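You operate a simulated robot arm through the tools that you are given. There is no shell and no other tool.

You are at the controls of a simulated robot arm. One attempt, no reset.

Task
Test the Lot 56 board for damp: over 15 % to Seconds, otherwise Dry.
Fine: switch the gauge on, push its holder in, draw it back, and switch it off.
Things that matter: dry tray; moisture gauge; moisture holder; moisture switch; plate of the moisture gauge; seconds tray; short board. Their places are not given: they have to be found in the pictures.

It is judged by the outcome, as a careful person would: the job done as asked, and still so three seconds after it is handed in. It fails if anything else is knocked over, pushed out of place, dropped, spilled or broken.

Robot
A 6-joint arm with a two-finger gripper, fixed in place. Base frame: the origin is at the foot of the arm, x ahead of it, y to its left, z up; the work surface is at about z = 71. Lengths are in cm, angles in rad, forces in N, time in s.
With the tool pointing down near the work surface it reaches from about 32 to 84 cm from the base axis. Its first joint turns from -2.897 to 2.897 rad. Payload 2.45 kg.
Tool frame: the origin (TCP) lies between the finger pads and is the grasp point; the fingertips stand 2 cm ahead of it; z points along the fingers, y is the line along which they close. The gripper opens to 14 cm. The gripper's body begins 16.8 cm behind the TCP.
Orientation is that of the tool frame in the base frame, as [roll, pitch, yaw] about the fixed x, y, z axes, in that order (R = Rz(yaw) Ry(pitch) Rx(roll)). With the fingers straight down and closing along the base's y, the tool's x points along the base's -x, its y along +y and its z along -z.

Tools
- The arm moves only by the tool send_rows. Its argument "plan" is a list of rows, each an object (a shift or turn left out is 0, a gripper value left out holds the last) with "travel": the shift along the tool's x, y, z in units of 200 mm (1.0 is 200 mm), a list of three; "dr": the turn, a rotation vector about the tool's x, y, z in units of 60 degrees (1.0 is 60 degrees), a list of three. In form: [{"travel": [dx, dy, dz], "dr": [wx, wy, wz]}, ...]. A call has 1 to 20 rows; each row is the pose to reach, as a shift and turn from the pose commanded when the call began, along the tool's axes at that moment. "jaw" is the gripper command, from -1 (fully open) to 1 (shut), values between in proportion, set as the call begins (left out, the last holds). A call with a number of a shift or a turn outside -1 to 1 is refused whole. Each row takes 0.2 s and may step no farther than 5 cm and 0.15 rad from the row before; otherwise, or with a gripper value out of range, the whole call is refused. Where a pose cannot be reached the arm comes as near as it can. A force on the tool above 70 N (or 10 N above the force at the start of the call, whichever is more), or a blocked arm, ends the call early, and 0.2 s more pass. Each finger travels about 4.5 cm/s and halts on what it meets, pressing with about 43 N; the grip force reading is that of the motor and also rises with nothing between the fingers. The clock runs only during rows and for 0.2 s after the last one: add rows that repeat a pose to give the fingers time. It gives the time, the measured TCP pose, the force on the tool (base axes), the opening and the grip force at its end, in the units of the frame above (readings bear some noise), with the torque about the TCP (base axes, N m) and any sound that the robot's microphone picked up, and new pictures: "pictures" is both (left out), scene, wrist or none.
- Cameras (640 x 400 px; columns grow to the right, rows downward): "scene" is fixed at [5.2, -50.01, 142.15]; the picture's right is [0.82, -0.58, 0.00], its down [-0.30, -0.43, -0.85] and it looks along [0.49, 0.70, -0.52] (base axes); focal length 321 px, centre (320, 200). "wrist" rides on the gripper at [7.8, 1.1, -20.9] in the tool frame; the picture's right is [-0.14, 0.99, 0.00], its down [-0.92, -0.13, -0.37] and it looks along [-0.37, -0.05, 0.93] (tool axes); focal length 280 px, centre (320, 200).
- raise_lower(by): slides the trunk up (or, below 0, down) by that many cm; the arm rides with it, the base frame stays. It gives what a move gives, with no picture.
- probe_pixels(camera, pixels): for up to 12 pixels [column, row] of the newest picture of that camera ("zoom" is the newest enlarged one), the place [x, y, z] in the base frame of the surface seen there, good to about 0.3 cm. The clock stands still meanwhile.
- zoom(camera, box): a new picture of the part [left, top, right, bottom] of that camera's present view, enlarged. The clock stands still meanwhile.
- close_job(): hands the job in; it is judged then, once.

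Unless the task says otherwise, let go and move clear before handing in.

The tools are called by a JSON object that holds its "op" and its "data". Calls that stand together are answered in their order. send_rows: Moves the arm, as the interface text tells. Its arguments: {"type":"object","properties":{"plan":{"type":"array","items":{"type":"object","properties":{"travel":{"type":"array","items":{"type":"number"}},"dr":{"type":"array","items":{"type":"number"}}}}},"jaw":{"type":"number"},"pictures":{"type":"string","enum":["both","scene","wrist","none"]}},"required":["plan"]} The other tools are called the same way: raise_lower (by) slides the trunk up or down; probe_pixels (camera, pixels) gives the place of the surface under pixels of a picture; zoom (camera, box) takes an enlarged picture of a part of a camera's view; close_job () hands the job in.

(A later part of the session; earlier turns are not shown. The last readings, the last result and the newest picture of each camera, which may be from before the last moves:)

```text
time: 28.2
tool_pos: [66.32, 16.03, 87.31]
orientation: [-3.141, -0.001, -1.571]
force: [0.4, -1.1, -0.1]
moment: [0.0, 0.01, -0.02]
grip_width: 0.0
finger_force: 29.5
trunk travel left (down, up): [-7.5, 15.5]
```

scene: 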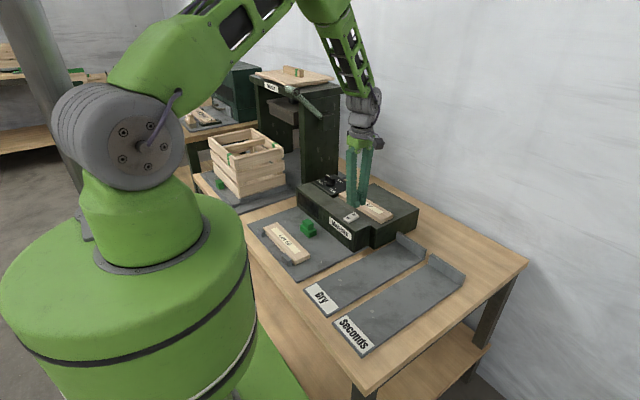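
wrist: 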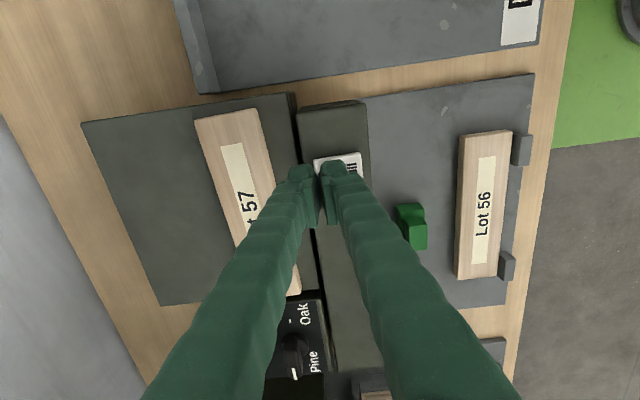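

The closed fingertips hang about 4 cm above the On end of the switch at (340,165). I'll zoom in on both views to check the alignment.

{"op": "zoom", "data": {"camera": "wrist", "box": [280, 90, 400, 230]}}

{"op": "zoom", "data": {"camera": "scene", "box": [325, 180, 405, 240]}}

{"op": "probe_pixels", "data": {"camera": "scene", "pixels": [[348, 218], [351, 216], [354, 214], [346, 219], [344, 217], [356, 215], [352, 221], [360, 204]]}}

```text
2.86 times, centred on (340, 160) of wrist
```

zoom: 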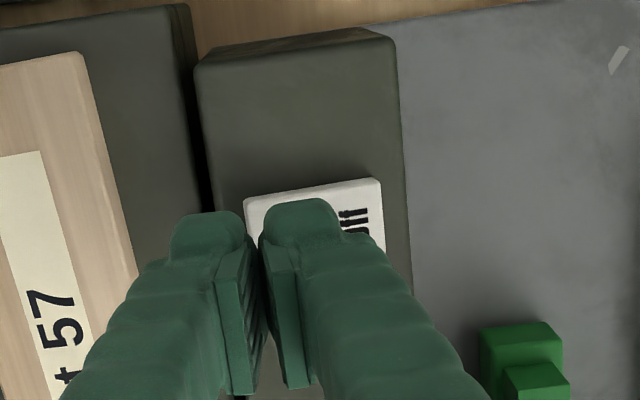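

```text
6.67 times, centred on (365, 210) of scene
```

zoom: 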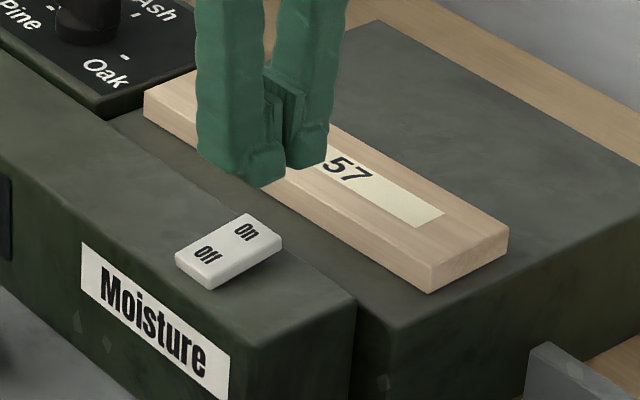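

```text
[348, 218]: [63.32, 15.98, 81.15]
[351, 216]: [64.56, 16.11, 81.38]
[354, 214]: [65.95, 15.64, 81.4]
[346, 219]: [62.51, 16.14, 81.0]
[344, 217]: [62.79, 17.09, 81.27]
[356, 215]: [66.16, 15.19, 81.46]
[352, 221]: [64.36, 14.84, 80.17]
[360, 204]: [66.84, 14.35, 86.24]
```

The rocker tops read about 81.0 at Off (x≈62.5) and 81.45 at On (x≈66.1), so Off is down. I'll descend and press the On end slowly.

{"op": "send_rows", "data": {"plan": [{"travel": [0, 0, 0.08]}, {"travel": [0, 0, 0.15]}, {"travel": [0, 0, 0.175]}, {"travel": [0, 0, 0.19]}, {"travel": [0, 0, 0.2]}], "pictures": "none"}}

```text
time: 29.4
tool_pos: [66.16, 16.01, 83.42]
orientation: [-3.139, 0.0, -1.572]
force: [-0.3, 1.1, 0.8]
moment: [0.01, -0.02, 0.0]
grip_width: 0.0
finger_force: 29.5
trunk travel left (down, up): [-7.5, 15.5]
```

{"op": "send_rows", "data": {"plan": [{"travel": [0, 0, 0.008]}, {"travel": [0, 0, 0.016]}, {"travel": [0, 0, 0.024]}], "pictures": "scene"}}

```text
time: 30.2
tool_pos: [66.13, 15.9, 83.0]
orientation: [-3.137, 0.001, -1.571]
force: [-0.1, -0.9, 19.1]
moment: [-0.01, 0.19, 0.04]
grip_width: 0.03
finger_force: 29.3
trunk travel left (down, up): [-7.5, 15.5]
```

scene: 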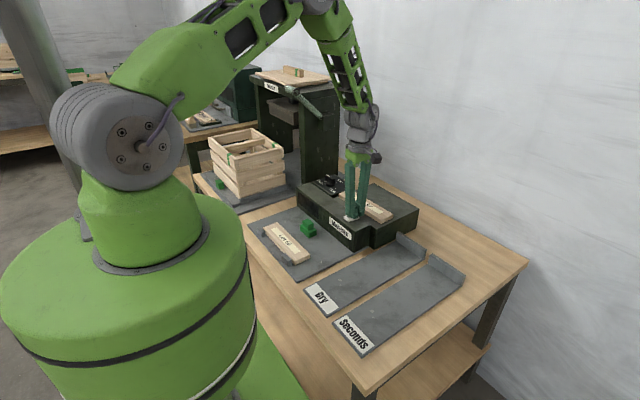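

The press shows 19 N. I'll zoom to see whether the rocker flipped and the display lit.

{"op": "zoom", "data": {"camera": "scene", "box": [285, 175, 395, 250]}}

```text
5.33 times, centred on (340, 212) of scene
```

zoom: 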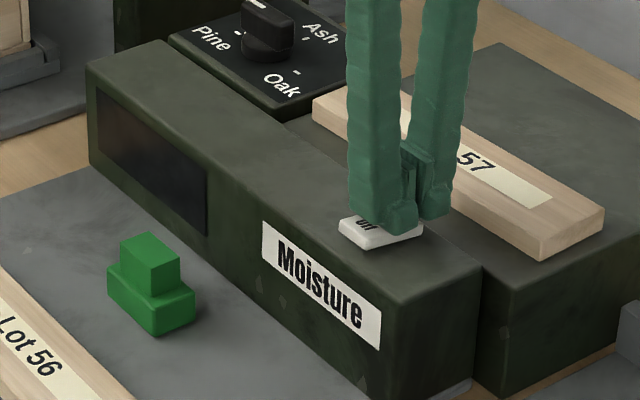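

The display is still dark. I'll press a little further while watching force and sound.

{"op": "send_rows", "data": {"plan": [{"travel": [0, 0, 0.006]}, {"travel": [0, 0, 0.012]}], "pictures": "scene"}}

{"op": "zoom", "data": {"camera": "scene", "box": [285, 175, 395, 250]}}

```text
time: 30.8
tool_pos: [66.16, 15.99, 82.99]
orientation: [-3.134, 0.002, -1.57]
force: [-2.3, -0.1, 48.9]
moment: [-0.04, 0.58, -0.05]
grip_width: 0.0
finger_force: 29.4
trunk travel left (down, up): [-7.5, 15.5]
```

scene: 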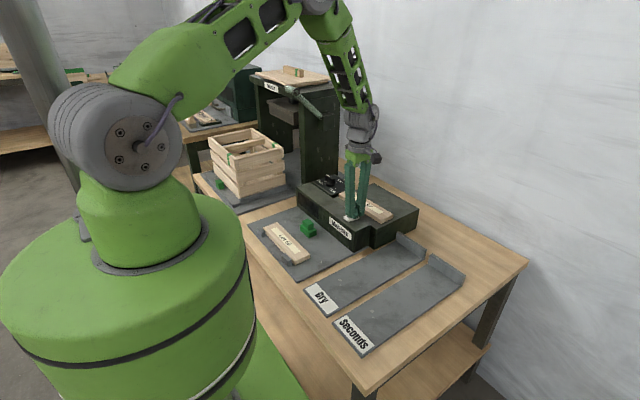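

```text
5.33 times, centred on (340, 212) of scene
```

zoom: 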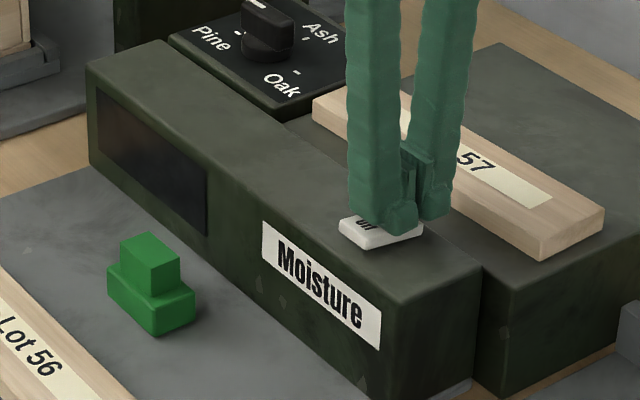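

The force reached 49 N with no further travel, so the rocker is at a stop. I'll raise off and inspect its position.

{"op": "send_rows", "data": {"plan": [{"travel": [0, 0, -0.03]}, {"travel": [0, 0, -0.15]}, {"travel": [0, 0, -0.3]}], "pictures": "both"}}

{"op": "zoom", "data": {"camera": "scene", "box": [285, 175, 395, 250]}}

{"op": "probe_pixels", "data": {"camera": "scene", "pixels": [[346, 219], [348, 218], [350, 217], [352, 215], [354, 214], [356, 215]]}}

```text
time: 31.6
tool_pos: [65.86, 15.96, 88.5]
orientation: [3.14, 0.0, -1.57]
force: [-0.9, -0.1, 1.3]
moment: [0.01, 0.0, 0.0]
grip_width: 0.0
finger_force: 29.5
trunk travel left (down, up): [-7.5, 15.5]
```

scene: 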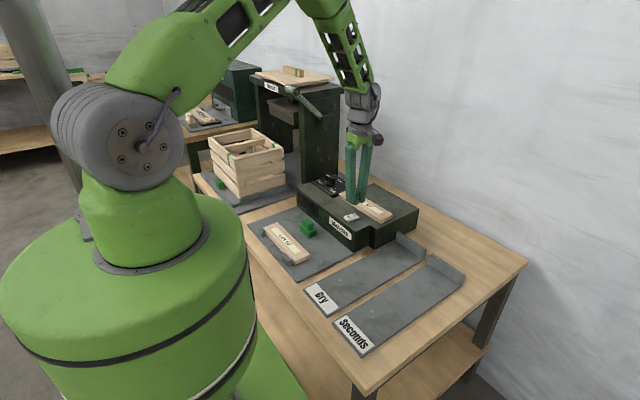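
wrist: 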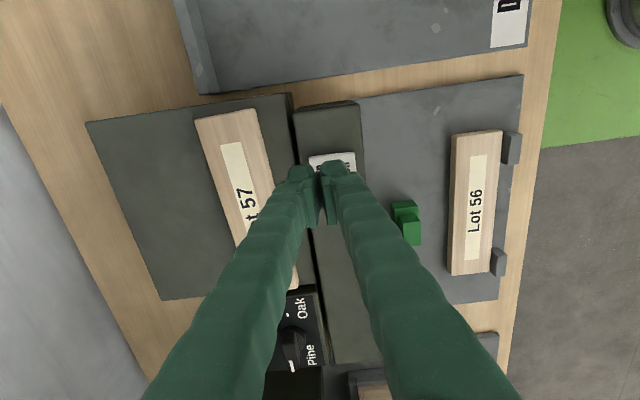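

```text
5.33 times, centred on (340, 212) of scene
```

zoom: 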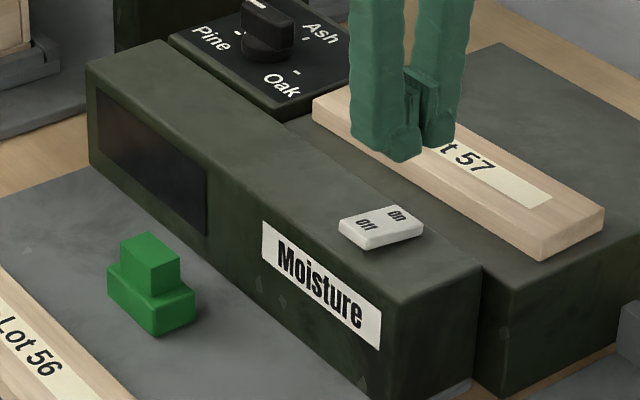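

```text
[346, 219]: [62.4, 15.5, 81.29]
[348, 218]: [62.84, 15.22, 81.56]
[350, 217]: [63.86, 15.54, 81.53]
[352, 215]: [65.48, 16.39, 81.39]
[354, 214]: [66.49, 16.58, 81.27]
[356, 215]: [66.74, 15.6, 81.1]
```

The rocker now reads higher at Off (81.5) than at On (81.1), so the gauge is switched on. Next I'll move above the green holder with the jaw open about 6 cm.

{"op": "send_rows", "data": {"jaw": 0.14, "plan": [{"travel": [-0.1, 0.1, -0.15]}, {"travel": [-0.25, 0.25, -0.2]}, {"travel": [-0.4, 0.4, -0.2]}, {"travel": [-0.5, 0.5, -0.15]}, {"travel": [-0.57, 0.53, -0.1]}, {"travel": [-0.57, 0.53, 0]}, {"travel": [-0.57, 0.53, 0]}], "pictures": "both"}}

{"op": "zoom", "data": {"camera": "wrist", "box": [220, 100, 420, 300]}}

```text
time: 33.2
tool_pos: [55.58, 27.38, 88.61]
orientation: [3.141, 0.001, -1.572]
force: [-0.2, -0.1, -0.3]
moment: [-0.03, 0.02, 0.01]
grip_width: 6.01
finger_force: 0.2
trunk travel left (down, up): [-7.5, 15.5]
```

scene: 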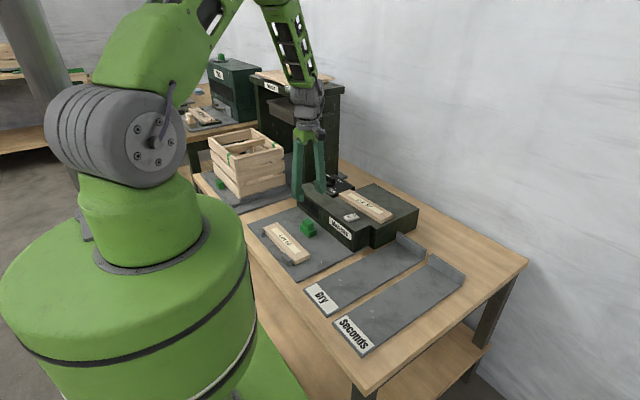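
wrist: 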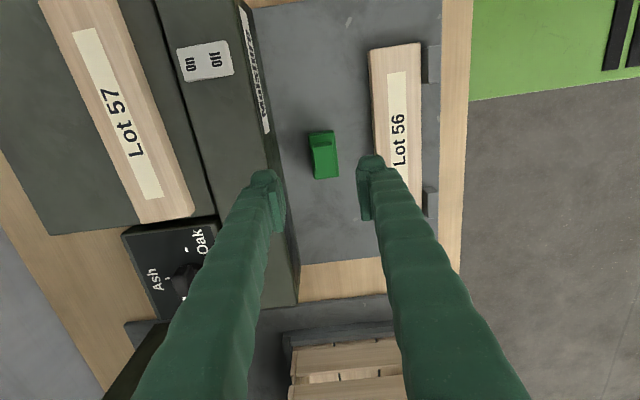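

```text
2.00 times, centred on (320, 200) of wrist
```

zoom: 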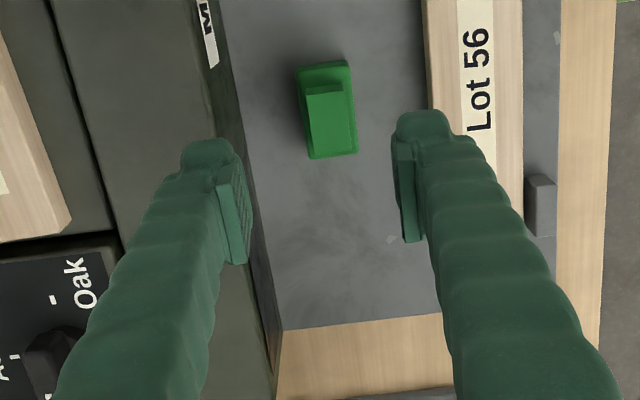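

The open fingers hang above the holder at (323,155); before lowering I need the gauge face position for the far finger. I'll probe the gauge edge and the holder's edges.

{"op": "probe_pixels", "data": {"camera": "zoom", "pixels": [[212, 90], [220, 90], [228, 90], [236, 90], [300, 72], [345, 64], [306, 92], [341, 84], [311, 154], [354, 148], [325, 120], [345, 110]]}}

{"op": "probe_pixels", "data": {"camera": "wrist", "pixels": [[376, 120], [374, 140], [370, 80], [384, 200], [250, 60], [262, 120], [275, 170], [290, 230]]}}

```text
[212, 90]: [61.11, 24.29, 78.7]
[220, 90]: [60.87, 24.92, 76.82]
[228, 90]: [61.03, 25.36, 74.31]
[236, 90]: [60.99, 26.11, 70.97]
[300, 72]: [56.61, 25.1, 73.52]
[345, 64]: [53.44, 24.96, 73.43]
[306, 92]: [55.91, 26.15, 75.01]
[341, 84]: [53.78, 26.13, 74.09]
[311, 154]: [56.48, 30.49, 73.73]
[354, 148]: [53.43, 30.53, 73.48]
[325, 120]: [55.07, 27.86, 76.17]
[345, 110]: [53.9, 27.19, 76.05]
```

```text
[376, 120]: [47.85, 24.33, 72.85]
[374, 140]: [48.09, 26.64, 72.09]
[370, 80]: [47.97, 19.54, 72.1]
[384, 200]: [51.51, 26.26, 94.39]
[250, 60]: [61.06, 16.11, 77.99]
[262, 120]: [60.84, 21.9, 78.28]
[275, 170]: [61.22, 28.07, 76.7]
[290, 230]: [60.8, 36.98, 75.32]
```

The gauge face is at x≈61.0, and the holder's knob spans x≈53.7–56.2, y≈26–30, up to z≈76.1, so fingers 5 cm apart centred at x=55.0 will clear. I'll narrow the jaw and descend around the knob.

{"op": "send_rows", "data": {"jaw": 0.28, "plan": [{"travel": [-0.015, 0.029, 0.1]}, {"travel": [-0.03, 0.029, 0.25]}, {"travel": [-0.03, 0.029, 0.4]}, {"travel": [-0.03, 0.029, 0.52]}, {"travel": [-0.03, 0.029, 0.6]}, {"travel": [-0.03, 0.029, 0.625]}], "pictures": "both"}}

```text
time: 34.6
tool_pos: [55.12, 28.07, 76.1]
orientation: [3.141, -0.001, -1.572]
force: [-0.3, -0.5, 0.0]
moment: [-0.01, 0.0, -0.01]
grip_width: 5.01
finger_force: 0.1
trunk travel left (down, up): [-7.5, 15.5]
```

scene: 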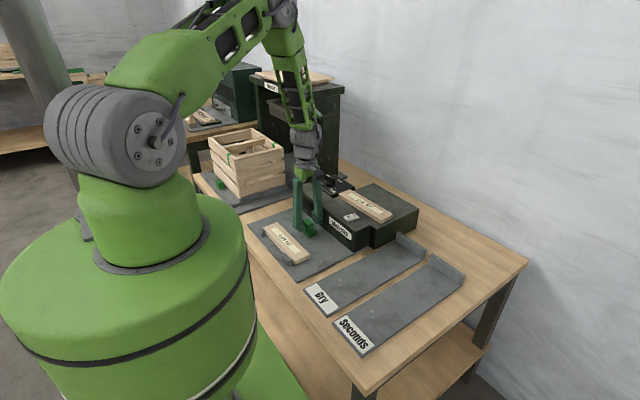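
wrist: 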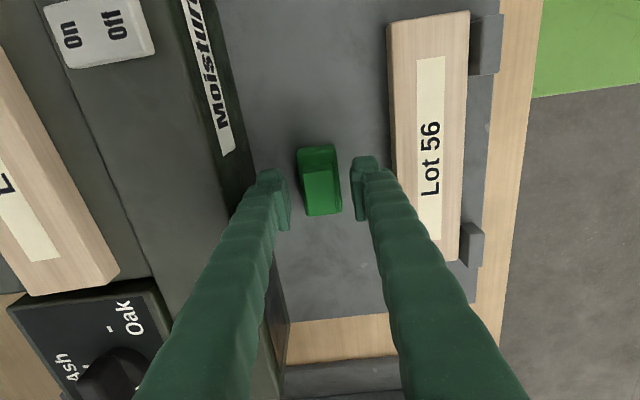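

The fingers straddle the green knob with clearance on both sides. I'll close on it.

{"op": "send_rows", "data": {"jaw": 1, "plan": [{"travel": [0, 0, 0]}, {"travel": [0, 0, 0]}, {"travel": [0, 0, 0]}, {"travel": [0, 0, 0]}, {"travel": [0, 0, 0]}], "pictures": "wrist"}}

```text
time: 35.8
tool_pos: [54.97, 28.08, 76.16]
orientation: [-3.141, 0.0, -1.569]
force: [-1.2, 1.5, -1.9]
moment: [0.02, 0.0, 0.02]
grip_width: 2.31
finger_force: 45.1
trunk travel left (down, up): [-7.5, 15.5]
```

wrist: 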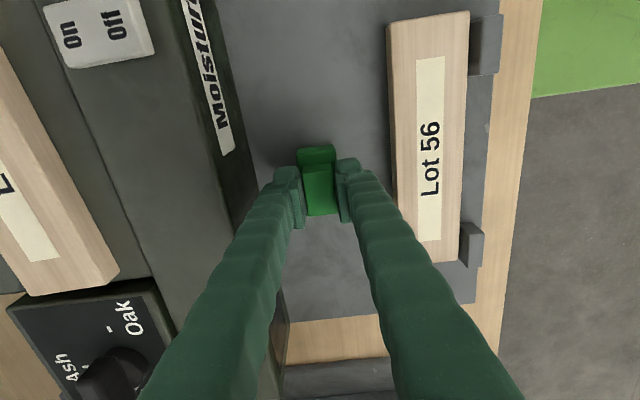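

The knob is gripped (2.31 cm). I'll push it 1 cm toward the board (toward −x) to check that it slides freely.

{"op": "send_rows", "data": {"plan": [{"travel": [0, 0.02, 0]}, {"travel": [0, 0.05, 0]}], "pictures": "none"}}

```text
time: 36.4
tool_pos: [54.08, 27.99, 76.13]
orientation: [-3.141, 0.002, -1.574]
force: [7.8, -9.6, 4.3]
moment: [0.09, -0.16, -0.03]
grip_width: 2.31
finger_force: 44.5
trunk travel left (down, up): [-7.5, 15.5]
```

It slides with about 8 N of drag. I'll continue 3.4 cm toward the board.

{"op": "send_rows", "data": {"plan": [{"travel": [0, 0.04, 0]}, {"travel": [0, 0.08, 0]}, {"travel": [0, 0.12, 0]}, {"travel": [0, 0.15, 0]}, {"travel": [0, 0.17, 0]}], "pictures": "both"}}

{"op": "zoom", "data": {"camera": "scene", "box": [250, 170, 410, 280]}}

```text
time: 37.6
tool_pos: [50.54, 28.02, 76.08]
orientation: [3.141, 0.0, -1.572]
force: [7.5, -17.5, 12.2]
moment: [-0.02, -0.16, -0.05]
grip_width: 2.31
finger_force: 44.9
trunk travel left (down, up): [-7.5, 15.5]
```

scene: 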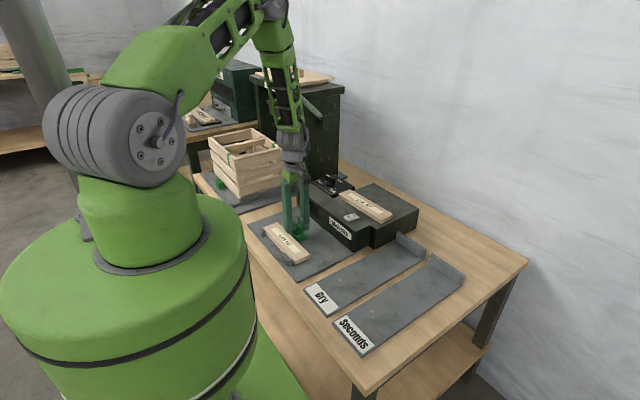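
wrist: 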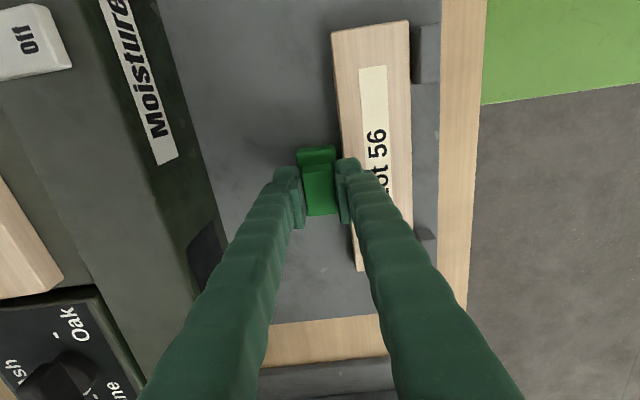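

```text
3.64 times, centred on (330, 225) of scene
```

zoom: 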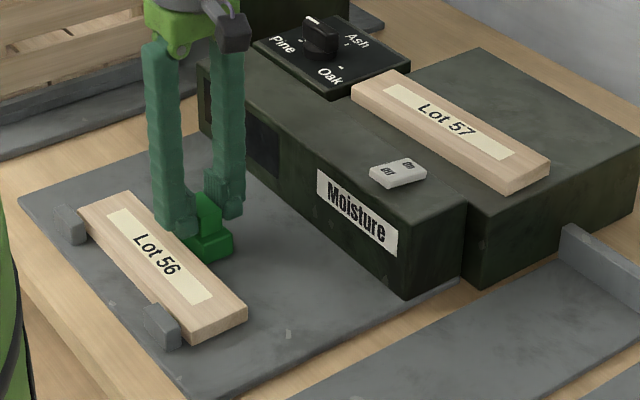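

The holder's front is now about 0.8 cm from the board, and small side loads (−17 N in y, +12 N in z) suggest slight misalignment. I'll trim y and z by about 0.1 cm and push on in small steps.

{"op": "send_rows", "data": {"plan": [{"travel": [0.005, 0.01, -0.003]}, {"travel": [0.005, 0.025, -0.003]}, {"travel": [0.005, 0.04, -0.003]}], "pictures": "scene"}}

{"op": "zoom", "data": {"camera": "scene", "box": [250, 170, 410, 280]}}

```text
time: 38.4
tool_pos: [49.82, 28.11, 76.14]
orientation: [-3.14, 0.002, -1.571]
force: [8.0, -2.4, -0.1]
moment: [0.24, -0.17, 0.01]
grip_width: 2.29
finger_force: 44.7
trunk travel left (down, up): [-7.5, 15.5]
```

scene: 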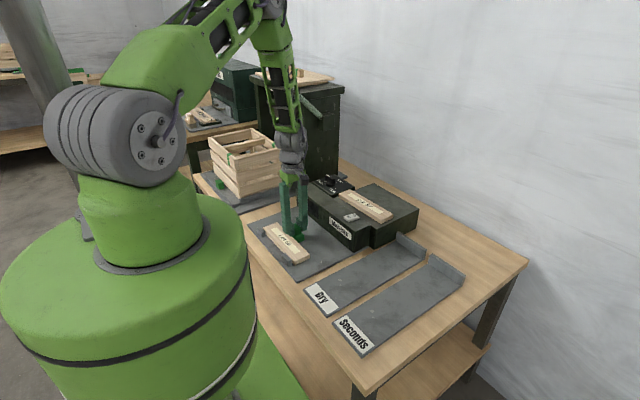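

```text
3.64 times, centred on (330, 225) of scene
```

zoom: 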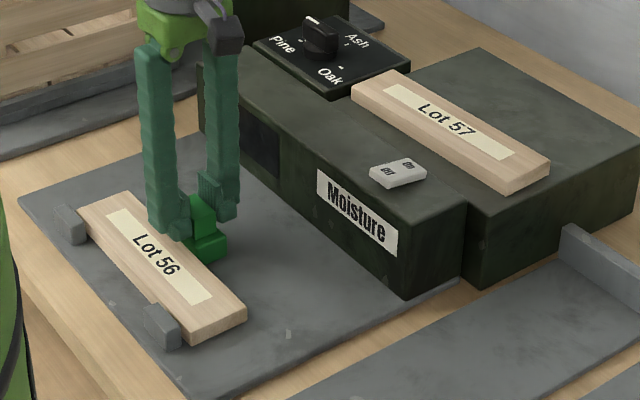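

The side loads are relieved and the holder is right at the board. I'll push in another 0.6 cm in small steps.

{"op": "send_rows", "data": {"plan": [{"travel": [0, 0.01, 0]}, {"travel": [0, 0.02, 0]}, {"travel": [0, 0.03, 0]}], "pictures": "scene"}}

{"op": "zoom", "data": {"camera": "scene", "box": [250, 170, 410, 280]}}

```text
time: 39.2
tool_pos: [49.28, 28.0, 76.09]
orientation: [-3.141, 0.001, -1.571]
force: [17.5, -0.6, -8.3]
moment: [-0.44, -0.12, 0.05]
grip_width: 2.27
finger_force: 44.6
trunk travel left (down, up): [-7.5, 15.5]
```

scene: 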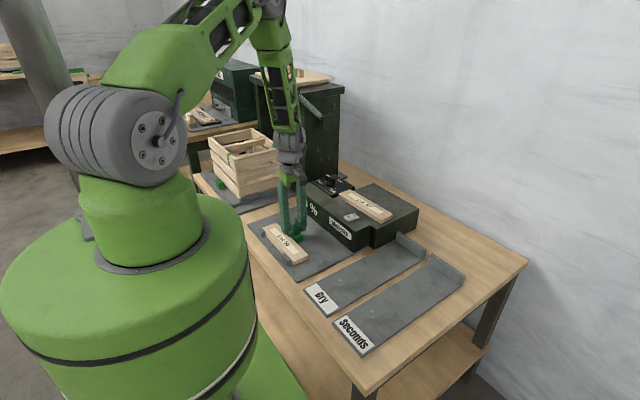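

```text
3.64 times, centred on (330, 225) of scene
```

zoom: 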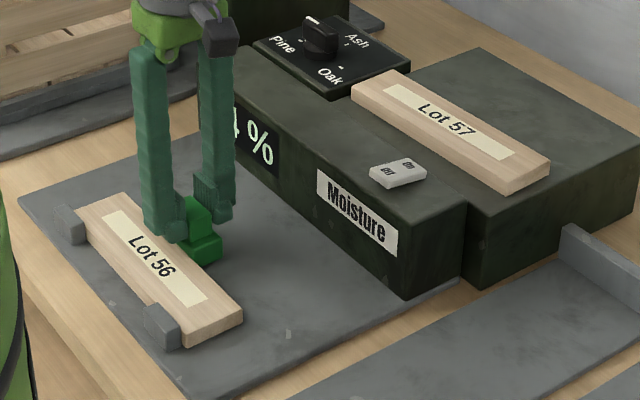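

The display has lit and shows a reading ending in "%" behind the finger. I'll zoom in on it.

{"op": "zoom", "data": {"camera": "scene", "box": [290, 180, 340, 225]}}

{"op": "zoom", "data": {"camera": "wrist", "box": [100, 100, 300, 300]}}

```text
8.89 times, centred on (315, 202) of scene
```

zoom: 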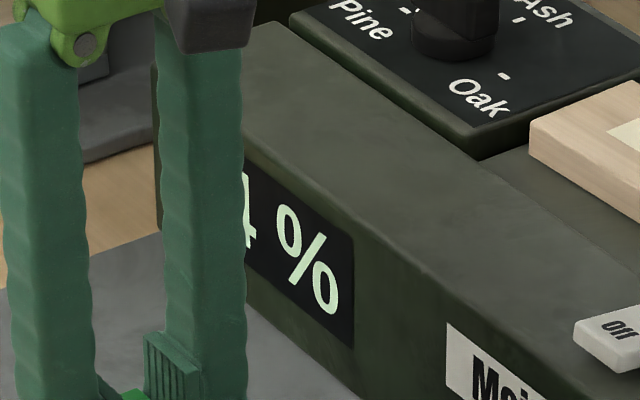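

```text
2.00 times, centred on (200, 200) of wrist
```

zoom: 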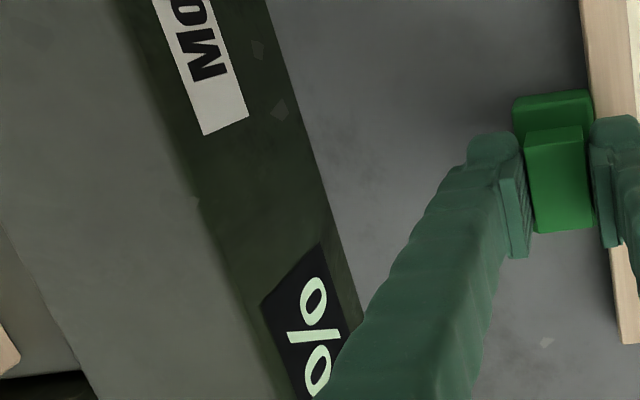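

The reading ends in "4 %" but the first digit is hidden by the finger. I'll release the knob and rise clear so the whole display can be seen.

{"op": "send_rows", "data": {"jaw": 0.3, "plan": [{"travel": [0, 0, 0]}, {"travel": [0, 0, 0]}, {"travel": [0, 0, 0]}, {"travel": [0, 0, -0.1]}, {"travel": [0, 0, -0.3]}, {"travel": [0, 0.0, -0.5]}, {"travel": [0, 0.0, -0.7]}], "pictures": "both"}}

{"op": "zoom", "data": {"camera": "scene", "box": [280, 170, 360, 240]}}

```text
time: 40.8
tool_pos: [49.08, 28.18, 90.22]
orientation: [3.139, 0.0, -1.571]
force: [0.4, -0.3, 0.4]
moment: [0.01, -0.02, 0.01]
grip_width: 4.93
finger_force: 0.2
trunk travel left (down, up): [-7.5, 15.5]
```

scene: 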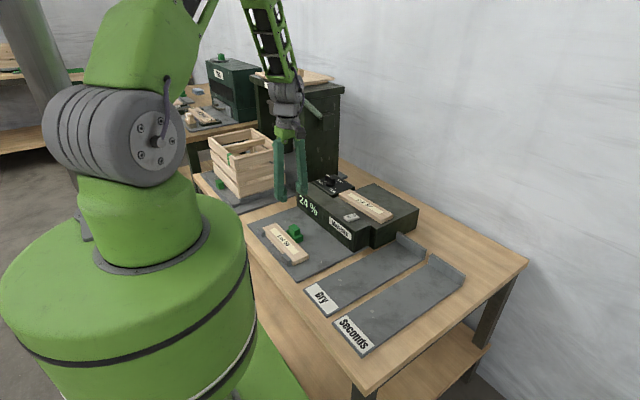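
wrist: 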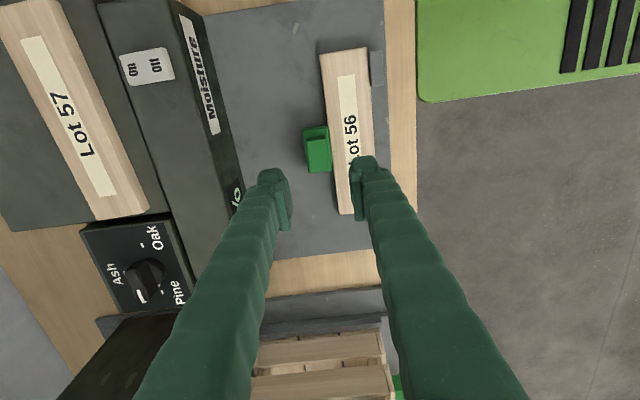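

```text
5.71 times, centred on (320, 205) of scene
```

zoom: 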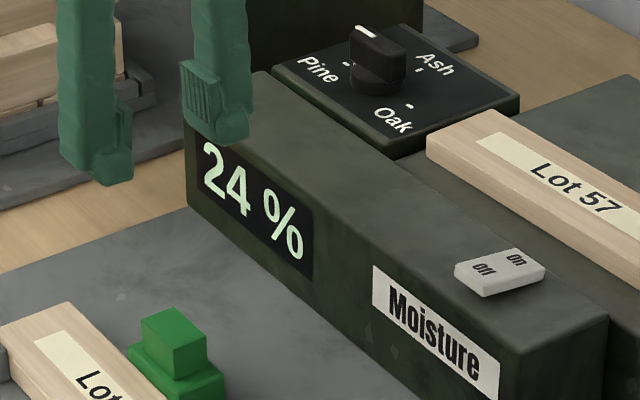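

The display now reads 24 %, which is over 15 %, so the board goes to Seconds. I'll descend again and re-grip the holder's knob to draw it back.

{"op": "send_rows", "data": {"plan": [{"travel": [0, 0, 0.2]}, {"travel": [0, 0, 0.4]}, {"travel": [0, 0, 0.55]}, {"travel": [0, 0, 0.65]}, {"travel": [0, 0, 0.695]}], "pictures": "wrist"}}

```text
time: 42.0
tool_pos: [49.37, 27.87, 76.31]
orientation: [3.141, 0.0, -1.57]
force: [-0.4, 0.5, -0.3]
moment: [-0.02, -0.02, 0.0]
grip_width: 4.89
finger_force: 0.0
trunk travel left (down, up): [-7.5, 15.5]
```

wrist: 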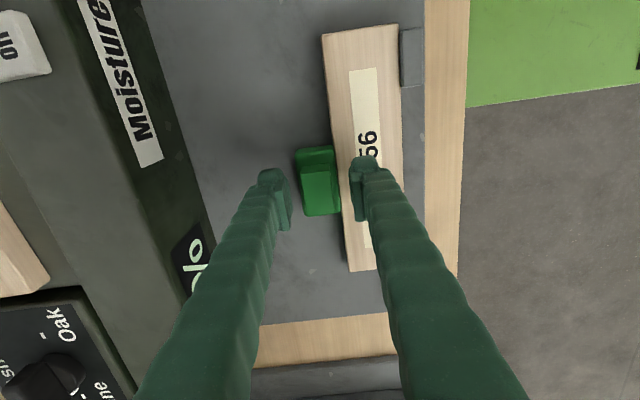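

The fingers straddle the knob at (318,180) again. I'll close, then draw it back toward the gauge in a separate call.

{"op": "send_rows", "data": {"jaw": 1, "plan": [{"travel": [0, 0, 0]}, {"travel": [0, 0, 0]}, {"travel": [0, 0, 0]}, {"travel": [0, 0, 0]}, {"travel": [0, 0, 0]}], "pictures": "none"}}

{"op": "send_rows", "data": {"plan": [{"travel": [0, -0.02, 0]}, {"travel": [0, -0.06, 0]}, {"travel": [0, -0.1, 0]}], "pictures": "scene"}}

```text
time: 43.2
tool_pos: [49.34, 27.95, 76.3]
orientation: [-3.141, 0.001, -1.573]
force: [12.6, -2.3, 0.1]
moment: [-0.01, -0.13, 0.02]
grip_width: 2.31
finger_force: 45.0
trunk travel left (down, up): [-7.5, 15.5]
```

```text
time: 44.0
tool_pos: [51.18, 27.97, 76.23]
orientation: [-3.138, -0.001, -1.571]
force: [-7.0, 12.4, 21.4]
moment: [-0.17, 0.24, 0.04]
grip_width: 2.29
finger_force: 45.2
trunk travel left (down, up): [-7.5, 15.5]
```

scene: 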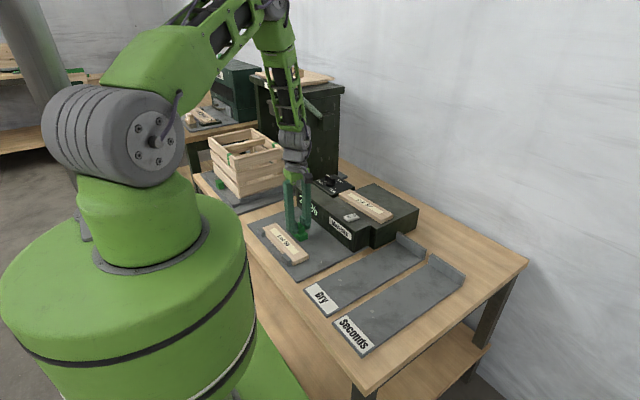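

The holder is moving back with the board staying put; side loads are +12 N in y and +21 N in z. I'll trim those slightly and draw it the remaining 3.8 cm.

{"op": "send_rows", "data": {"plan": [{"travel": [-0.003, -0.03, -0.005]}, {"travel": [-0.003, -0.07, -0.005]}, {"travel": [-0.003, -0.11, -0.005]}, {"travel": [-0.003, -0.15, -0.005]}, {"travel": [-0.003, -0.18, -0.005]}], "pictures": "both"}}

{"op": "zoom", "data": {"camera": "scene", "box": [250, 170, 410, 280]}}

```text
time: 45.2
tool_pos: [54.57, 27.95, 76.33]
orientation: [3.141, 0.0, -1.574]
force: [-7.1, 7.4, 8.0]
moment: [0.18, 0.06, 0.03]
grip_width: 2.31
finger_force: 45.5
trunk travel left (down, up): [-7.5, 15.5]
```

scene: 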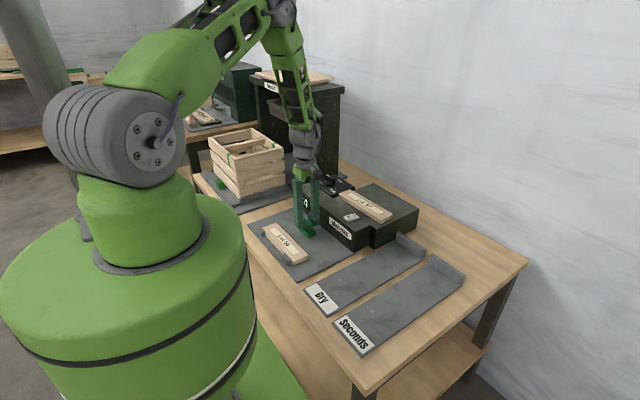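
wrist: 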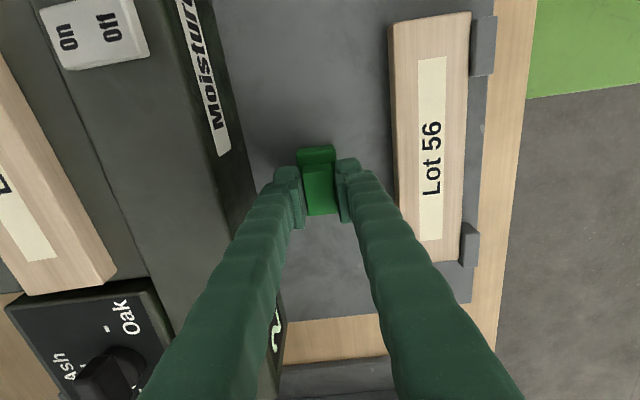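

```text
3.64 times, centred on (330, 225) of scene
```

zoom: 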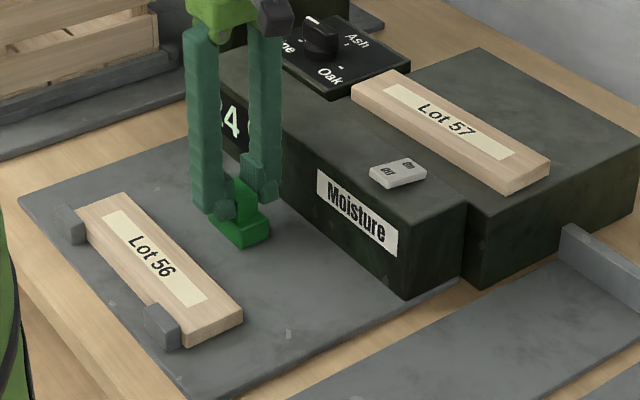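

The holder is within about 0.4 cm of its starting place. I'll draw it the last bit until it is back (or meets its stop).

{"op": "send_rows", "data": {"plan": [{"travel": [-0.002, -0.012, -0.002]}, {"travel": [-0.002, -0.024, -0.002]}], "pictures": "none"}}

```text
time: 45.8
tool_pos: [55.02, 27.95, 76.33]
orientation: [3.138, 0.0, -1.57]
force: [-13.8, 4.1, -4.1]
moment: [0.41, 0.07, -0.01]
grip_width: 2.28
finger_force: 45.1
trunk travel left (down, up): [-7.5, 15.5]
```

The tool is back at x=55.02 and the resistance rose to 14 N, so the holder is fully drawn back. I'll release it and rise.

{"op": "send_rows", "data": {"jaw": 0.3, "plan": [{"travel": [0, 0, 0]}, {"travel": [0, 0, 0]}, {"travel": [0, 0, 0]}, {"travel": [0, 0, -0.1]}, {"travel": [0, 0, -0.3]}, {"travel": [0, 0.0, -0.5]}, {"travel": [0, 0.0, -0.65]}], "pictures": "both"}}

{"op": "zoom", "data": {"camera": "scene", "box": [250, 170, 410, 280]}}

{"op": "probe_pixels", "data": {"camera": "scene", "pixels": [[308, 222], [346, 219], [348, 218], [350, 217], [352, 215], [354, 214], [356, 215]]}}

```text
time: 47.4
tool_pos: [55.31, 28.19, 89.63]
orientation: [3.141, 0.0, -1.57]
force: [0.0, -0.6, -0.3]
moment: [0.0, -0.01, 0.01]
grip_width: 4.92
finger_force: 0.1
trunk travel left (down, up): [-7.5, 15.5]
```

scene: 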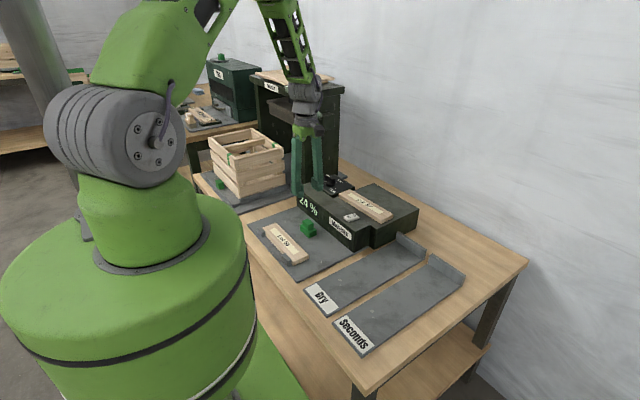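
wrist: 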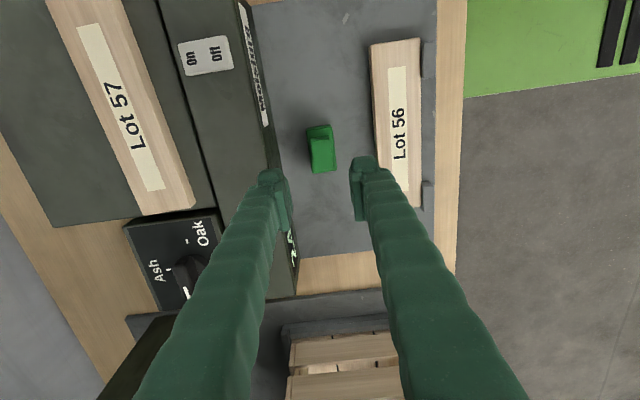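

```text
3.64 times, centred on (330, 225) of scene
```

zoom: 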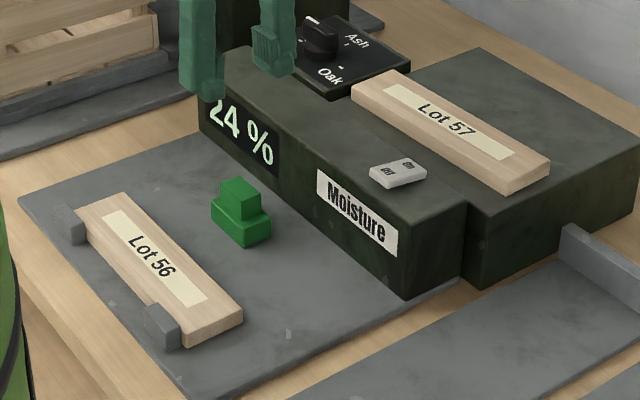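

```text
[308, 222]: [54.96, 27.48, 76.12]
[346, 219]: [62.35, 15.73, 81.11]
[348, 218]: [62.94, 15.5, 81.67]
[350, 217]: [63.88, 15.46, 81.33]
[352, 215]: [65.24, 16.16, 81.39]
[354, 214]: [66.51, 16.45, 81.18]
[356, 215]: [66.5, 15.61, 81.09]
```

The holder is back at x≈55 and the display still shows 24 %. Now I'll close the fingers and go above the Off end of the switch at (62.5, 15.9).

{"op": "send_rows", "data": {"jaw": 1, "plan": [{"travel": [0.12, -0.07, 0]}, {"travel": [0.26, -0.15, 0]}, {"travel": [0.4, -0.23, 0]}, {"travel": [0.52, -0.3, 0]}, {"travel": [0.61, -0.355, 0]}, {"travel": [0.61, -0.355, 0.08]}, {"travel": [0.61, -0.355, 0.15]}, {"travel": [0.61, -0.355, 0.15]}], "pictures": "both"}}

{"op": "zoom", "data": {"camera": "wrist", "box": [260, 90, 400, 230]}}

{"op": "zoom", "data": {"camera": "scene", "box": [315, 180, 395, 240]}}

```text
time: 49.2
tool_pos: [62.43, 15.79, 86.33]
orientation: [3.141, 0.001, -1.571]
force: [-0.4, 0.4, 0.3]
moment: [0.0, 0.01, -0.01]
grip_width: 0.0
finger_force: 29.9
trunk travel left (down, up): [-7.5, 15.5]
```

scene: 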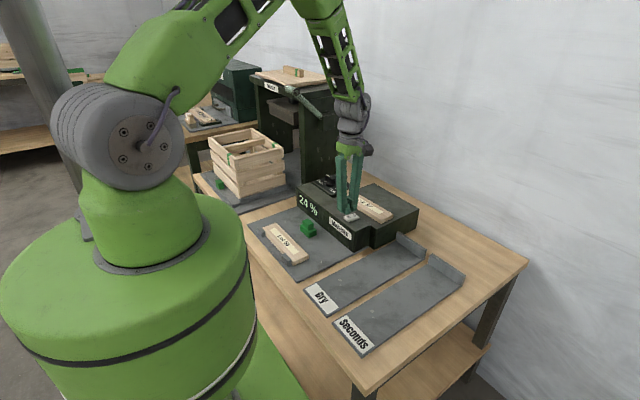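
wrist: 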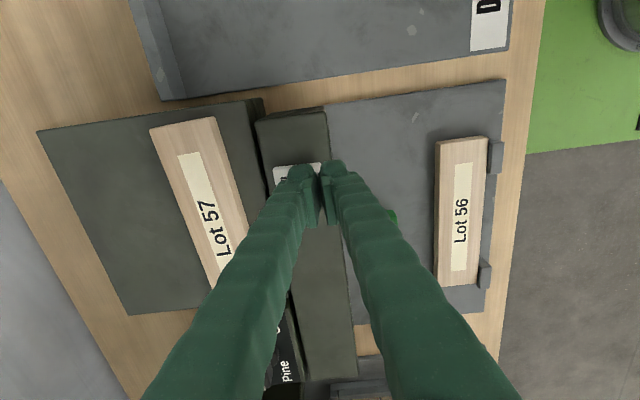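

```text
2.86 times, centred on (330, 160) of wrist
```

zoom: 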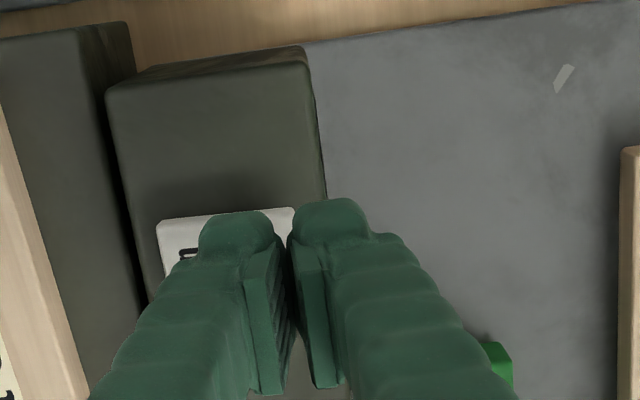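

```text
6.67 times, centred on (355, 210) of scene
```

zoom: 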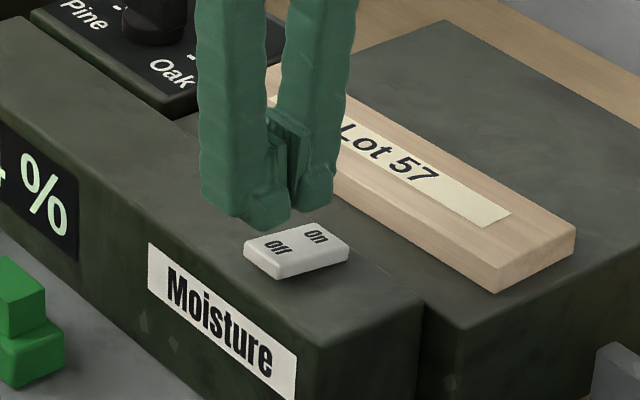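

The tips are above the Off end with the On end clear. I'll press down slowly to about the same depth as before.

{"op": "send_rows", "data": {"plan": [{"travel": [0, 0, 0.08]}, {"travel": [0, 0, 0.125]}, {"travel": [0, 0, 0.14]}, {"travel": [0, 0, 0.15]}, {"travel": [0, 0, 0.16]}, {"travel": [0, 0, 0.168]}], "pictures": "scene"}}

{"op": "zoom", "data": {"camera": "scene", "box": [290, 175, 400, 250]}}

```text
time: 50.6
tool_pos: [62.43, 15.83, 83.06]
orientation: [3.142, -0.002, -1.571]
force: [0.4, -0.6, 1.0]
moment: [0.03, 0.0, 0.01]
grip_width: 0.0
finger_force: 29.3
trunk travel left (down, up): [-7.5, 15.5]
```

scene: 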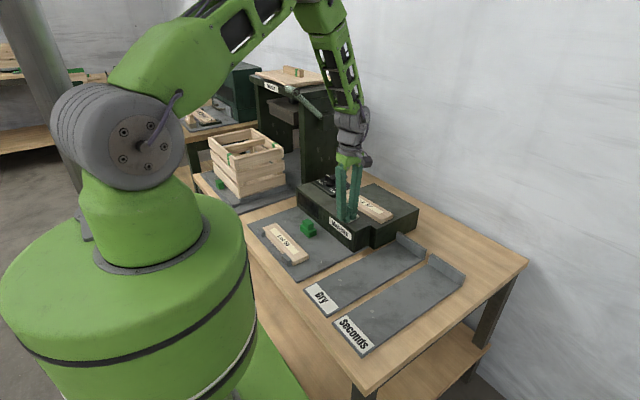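

```text
5.33 times, centred on (345, 212) of scene
```

zoom: 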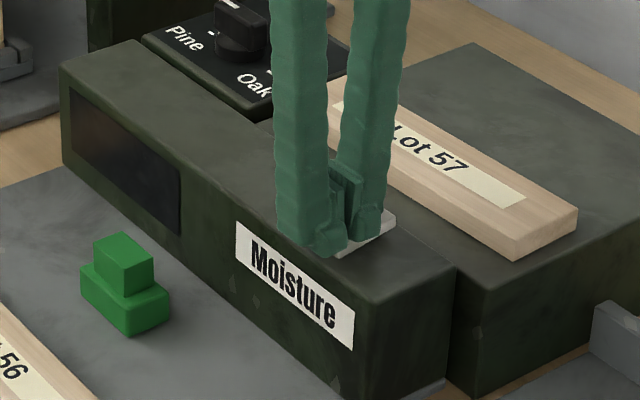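

The display has gone dark, so the switch is off. I'll rise clear and verify the rocker.

{"op": "send_rows", "data": {"plan": [{"travel": [0, 0, -0.1]}, {"travel": [0, 0, -0.25]}, {"travel": [0, 0, -0.4]}], "pictures": "both"}}

{"op": "zoom", "data": {"camera": "scene", "box": [290, 175, 400, 250]}}

{"op": "probe_pixels", "data": {"camera": "scene", "pixels": [[346, 219], [348, 218], [350, 217], [352, 215], [354, 214], [356, 215]]}}

{"op": "probe_pixels", "data": {"camera": "scene", "pixels": [[335, 322], [372, 352], [430, 258], [463, 272], [398, 300], [307, 290], [332, 314], [394, 240], [425, 252], [400, 275], [443, 268], [365, 325]]}}

```text
time: 51.4
tool_pos: [62.35, 15.78, 91.2]
orientation: [-3.14, 0.0, -1.569]
force: [0.5, 0.5, 0.3]
moment: [-0.03, -0.02, 0.01]
grip_width: 0.0
finger_force: 29.2
trunk travel left (down, up): [-7.5, 15.5]
```

scene: 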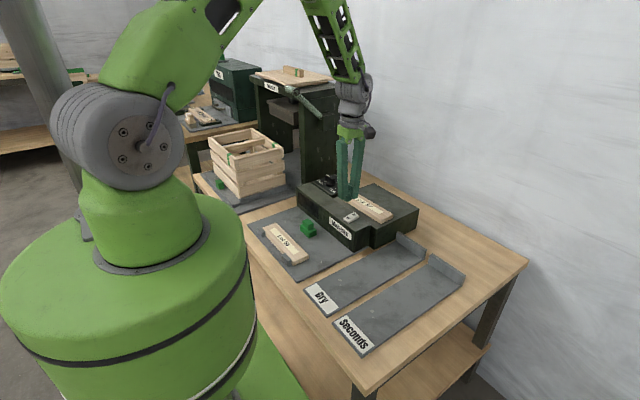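
wrist: 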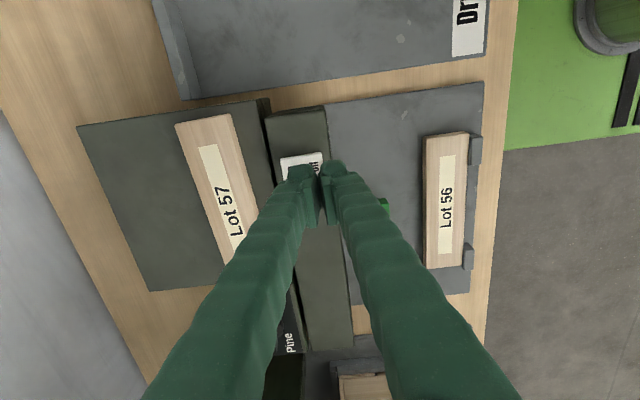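

```text
5.33 times, centred on (345, 212) of scene
```

zoom: 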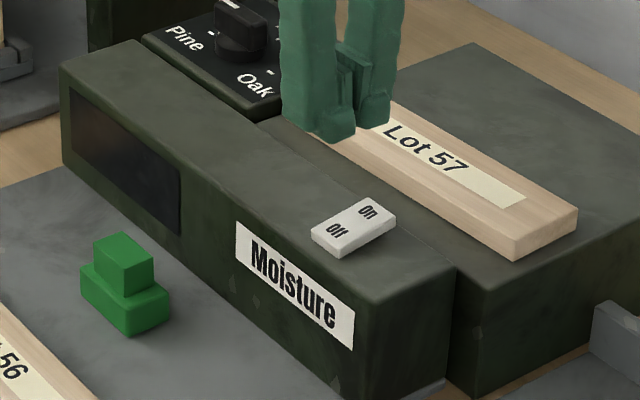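

```text
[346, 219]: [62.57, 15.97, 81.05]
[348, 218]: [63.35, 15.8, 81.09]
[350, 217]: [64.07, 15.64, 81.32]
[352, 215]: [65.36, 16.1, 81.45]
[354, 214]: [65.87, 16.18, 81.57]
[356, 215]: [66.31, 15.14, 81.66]
```

```text
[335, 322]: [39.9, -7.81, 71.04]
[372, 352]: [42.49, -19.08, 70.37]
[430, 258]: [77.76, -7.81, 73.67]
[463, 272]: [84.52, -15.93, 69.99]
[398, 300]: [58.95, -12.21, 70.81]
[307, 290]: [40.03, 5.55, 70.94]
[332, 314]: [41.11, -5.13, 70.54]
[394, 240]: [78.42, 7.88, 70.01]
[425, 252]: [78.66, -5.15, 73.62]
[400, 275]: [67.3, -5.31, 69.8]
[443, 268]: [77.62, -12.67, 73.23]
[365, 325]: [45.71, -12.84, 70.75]
```

The rocker reads Off-down again (81.05 versus 81.6) and the display is dark. Now I'll open to 8 cm and return above the Lot 56 board.

{"op": "send_rows", "data": {"jaw": -0.14, "plan": [{"travel": [-0.08, 0.12, 0]}, {"travel": [-0.18, 0.28, 0]}, {"travel": [-0.28, 0.44, 0]}, {"travel": [-0.38, 0.6, 0]}, {"travel": [-0.48, 0.75, 0]}, {"travel": [-0.56, 0.86, 0.05]}, {"travel": [-0.58, 0.885, 0.15]}, {"travel": [-0.58, 0.885, 0.15]}], "pictures": "both"}}

{"op": "zoom", "data": {"camera": "wrist", "box": [220, 20, 420, 280]}}

{"op": "zoom", "data": {"camera": "scene", "box": [290, 220, 480, 370]}}

```text
time: 53.2
tool_pos: [44.56, 27.6, 88.09]
orientation: [-3.14, 0.0, -1.571]
force: [-0.1, -0.5, 0.0]
moment: [0.01, 0.06, 0.03]
grip_width: 7.95
finger_force: 0.1
trunk travel left (down, up): [-7.5, 15.5]
```

scene: 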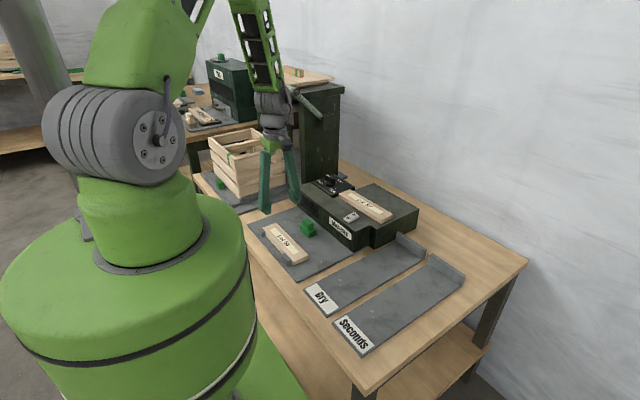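
wrist: 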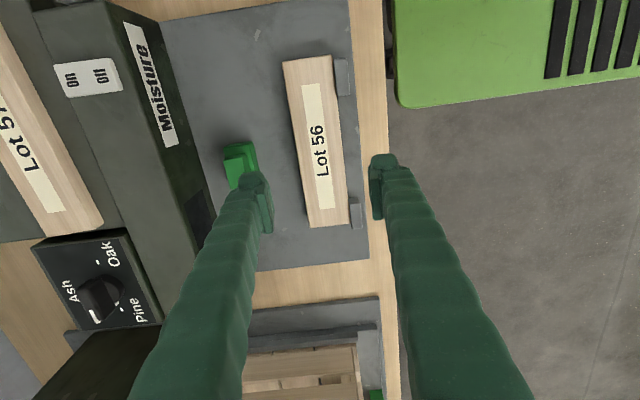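

```text
1.54 times, centred on (320, 150) of wrist
```

zoom: 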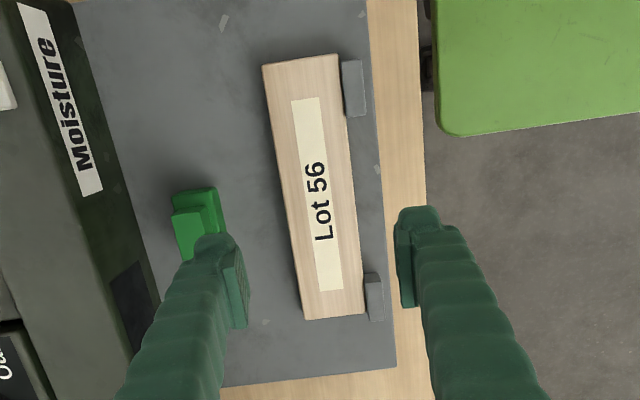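

```text
2.67 times, centred on (385, 295) of scene
```

zoom: 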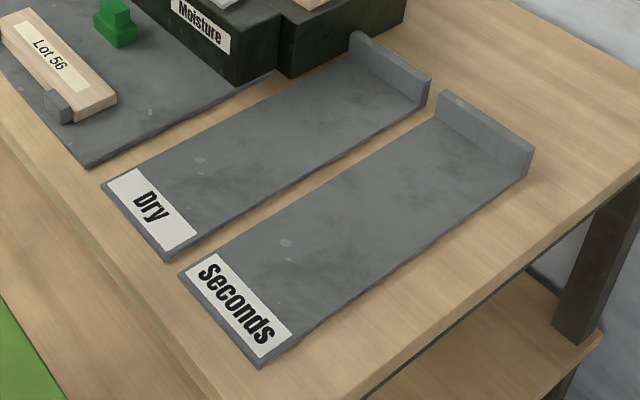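

The board lies between the open fingers' planned positions, and the Seconds tray is flat with just a far wall. I'll descend around the board.

{"op": "send_rows", "data": {"plan": [{"travel": [0, 0, 0.2]}, {"travel": [0, 0, 0.4]}, {"travel": [0, 0, 0.55]}, {"travel": [0, 0, 0.65]}, {"travel": [0, 0, 0.71]}, {"travel": [0, 0, 0.735]}], "pictures": "wrist"}}

```text
time: 54.6
tool_pos: [44.74, 27.42, 73.28]
orientation: [3.14, 0.001, -1.571]
force: [0.2, -0.7, -0.5]
moment: [-0.01, 0.01, -0.01]
grip_width: 7.99
finger_force: 0.0
trunk travel left (down, up): [-7.5, 15.5]
```

wrist: 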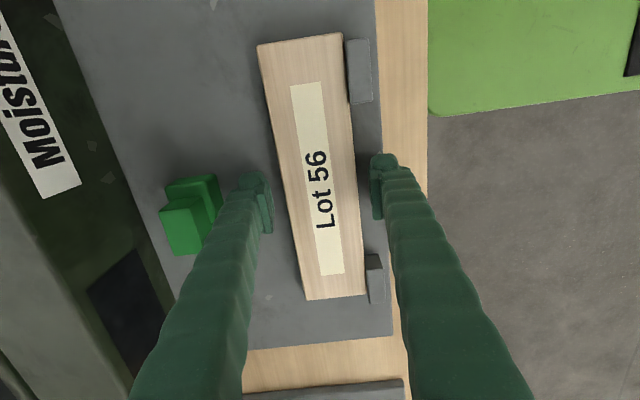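

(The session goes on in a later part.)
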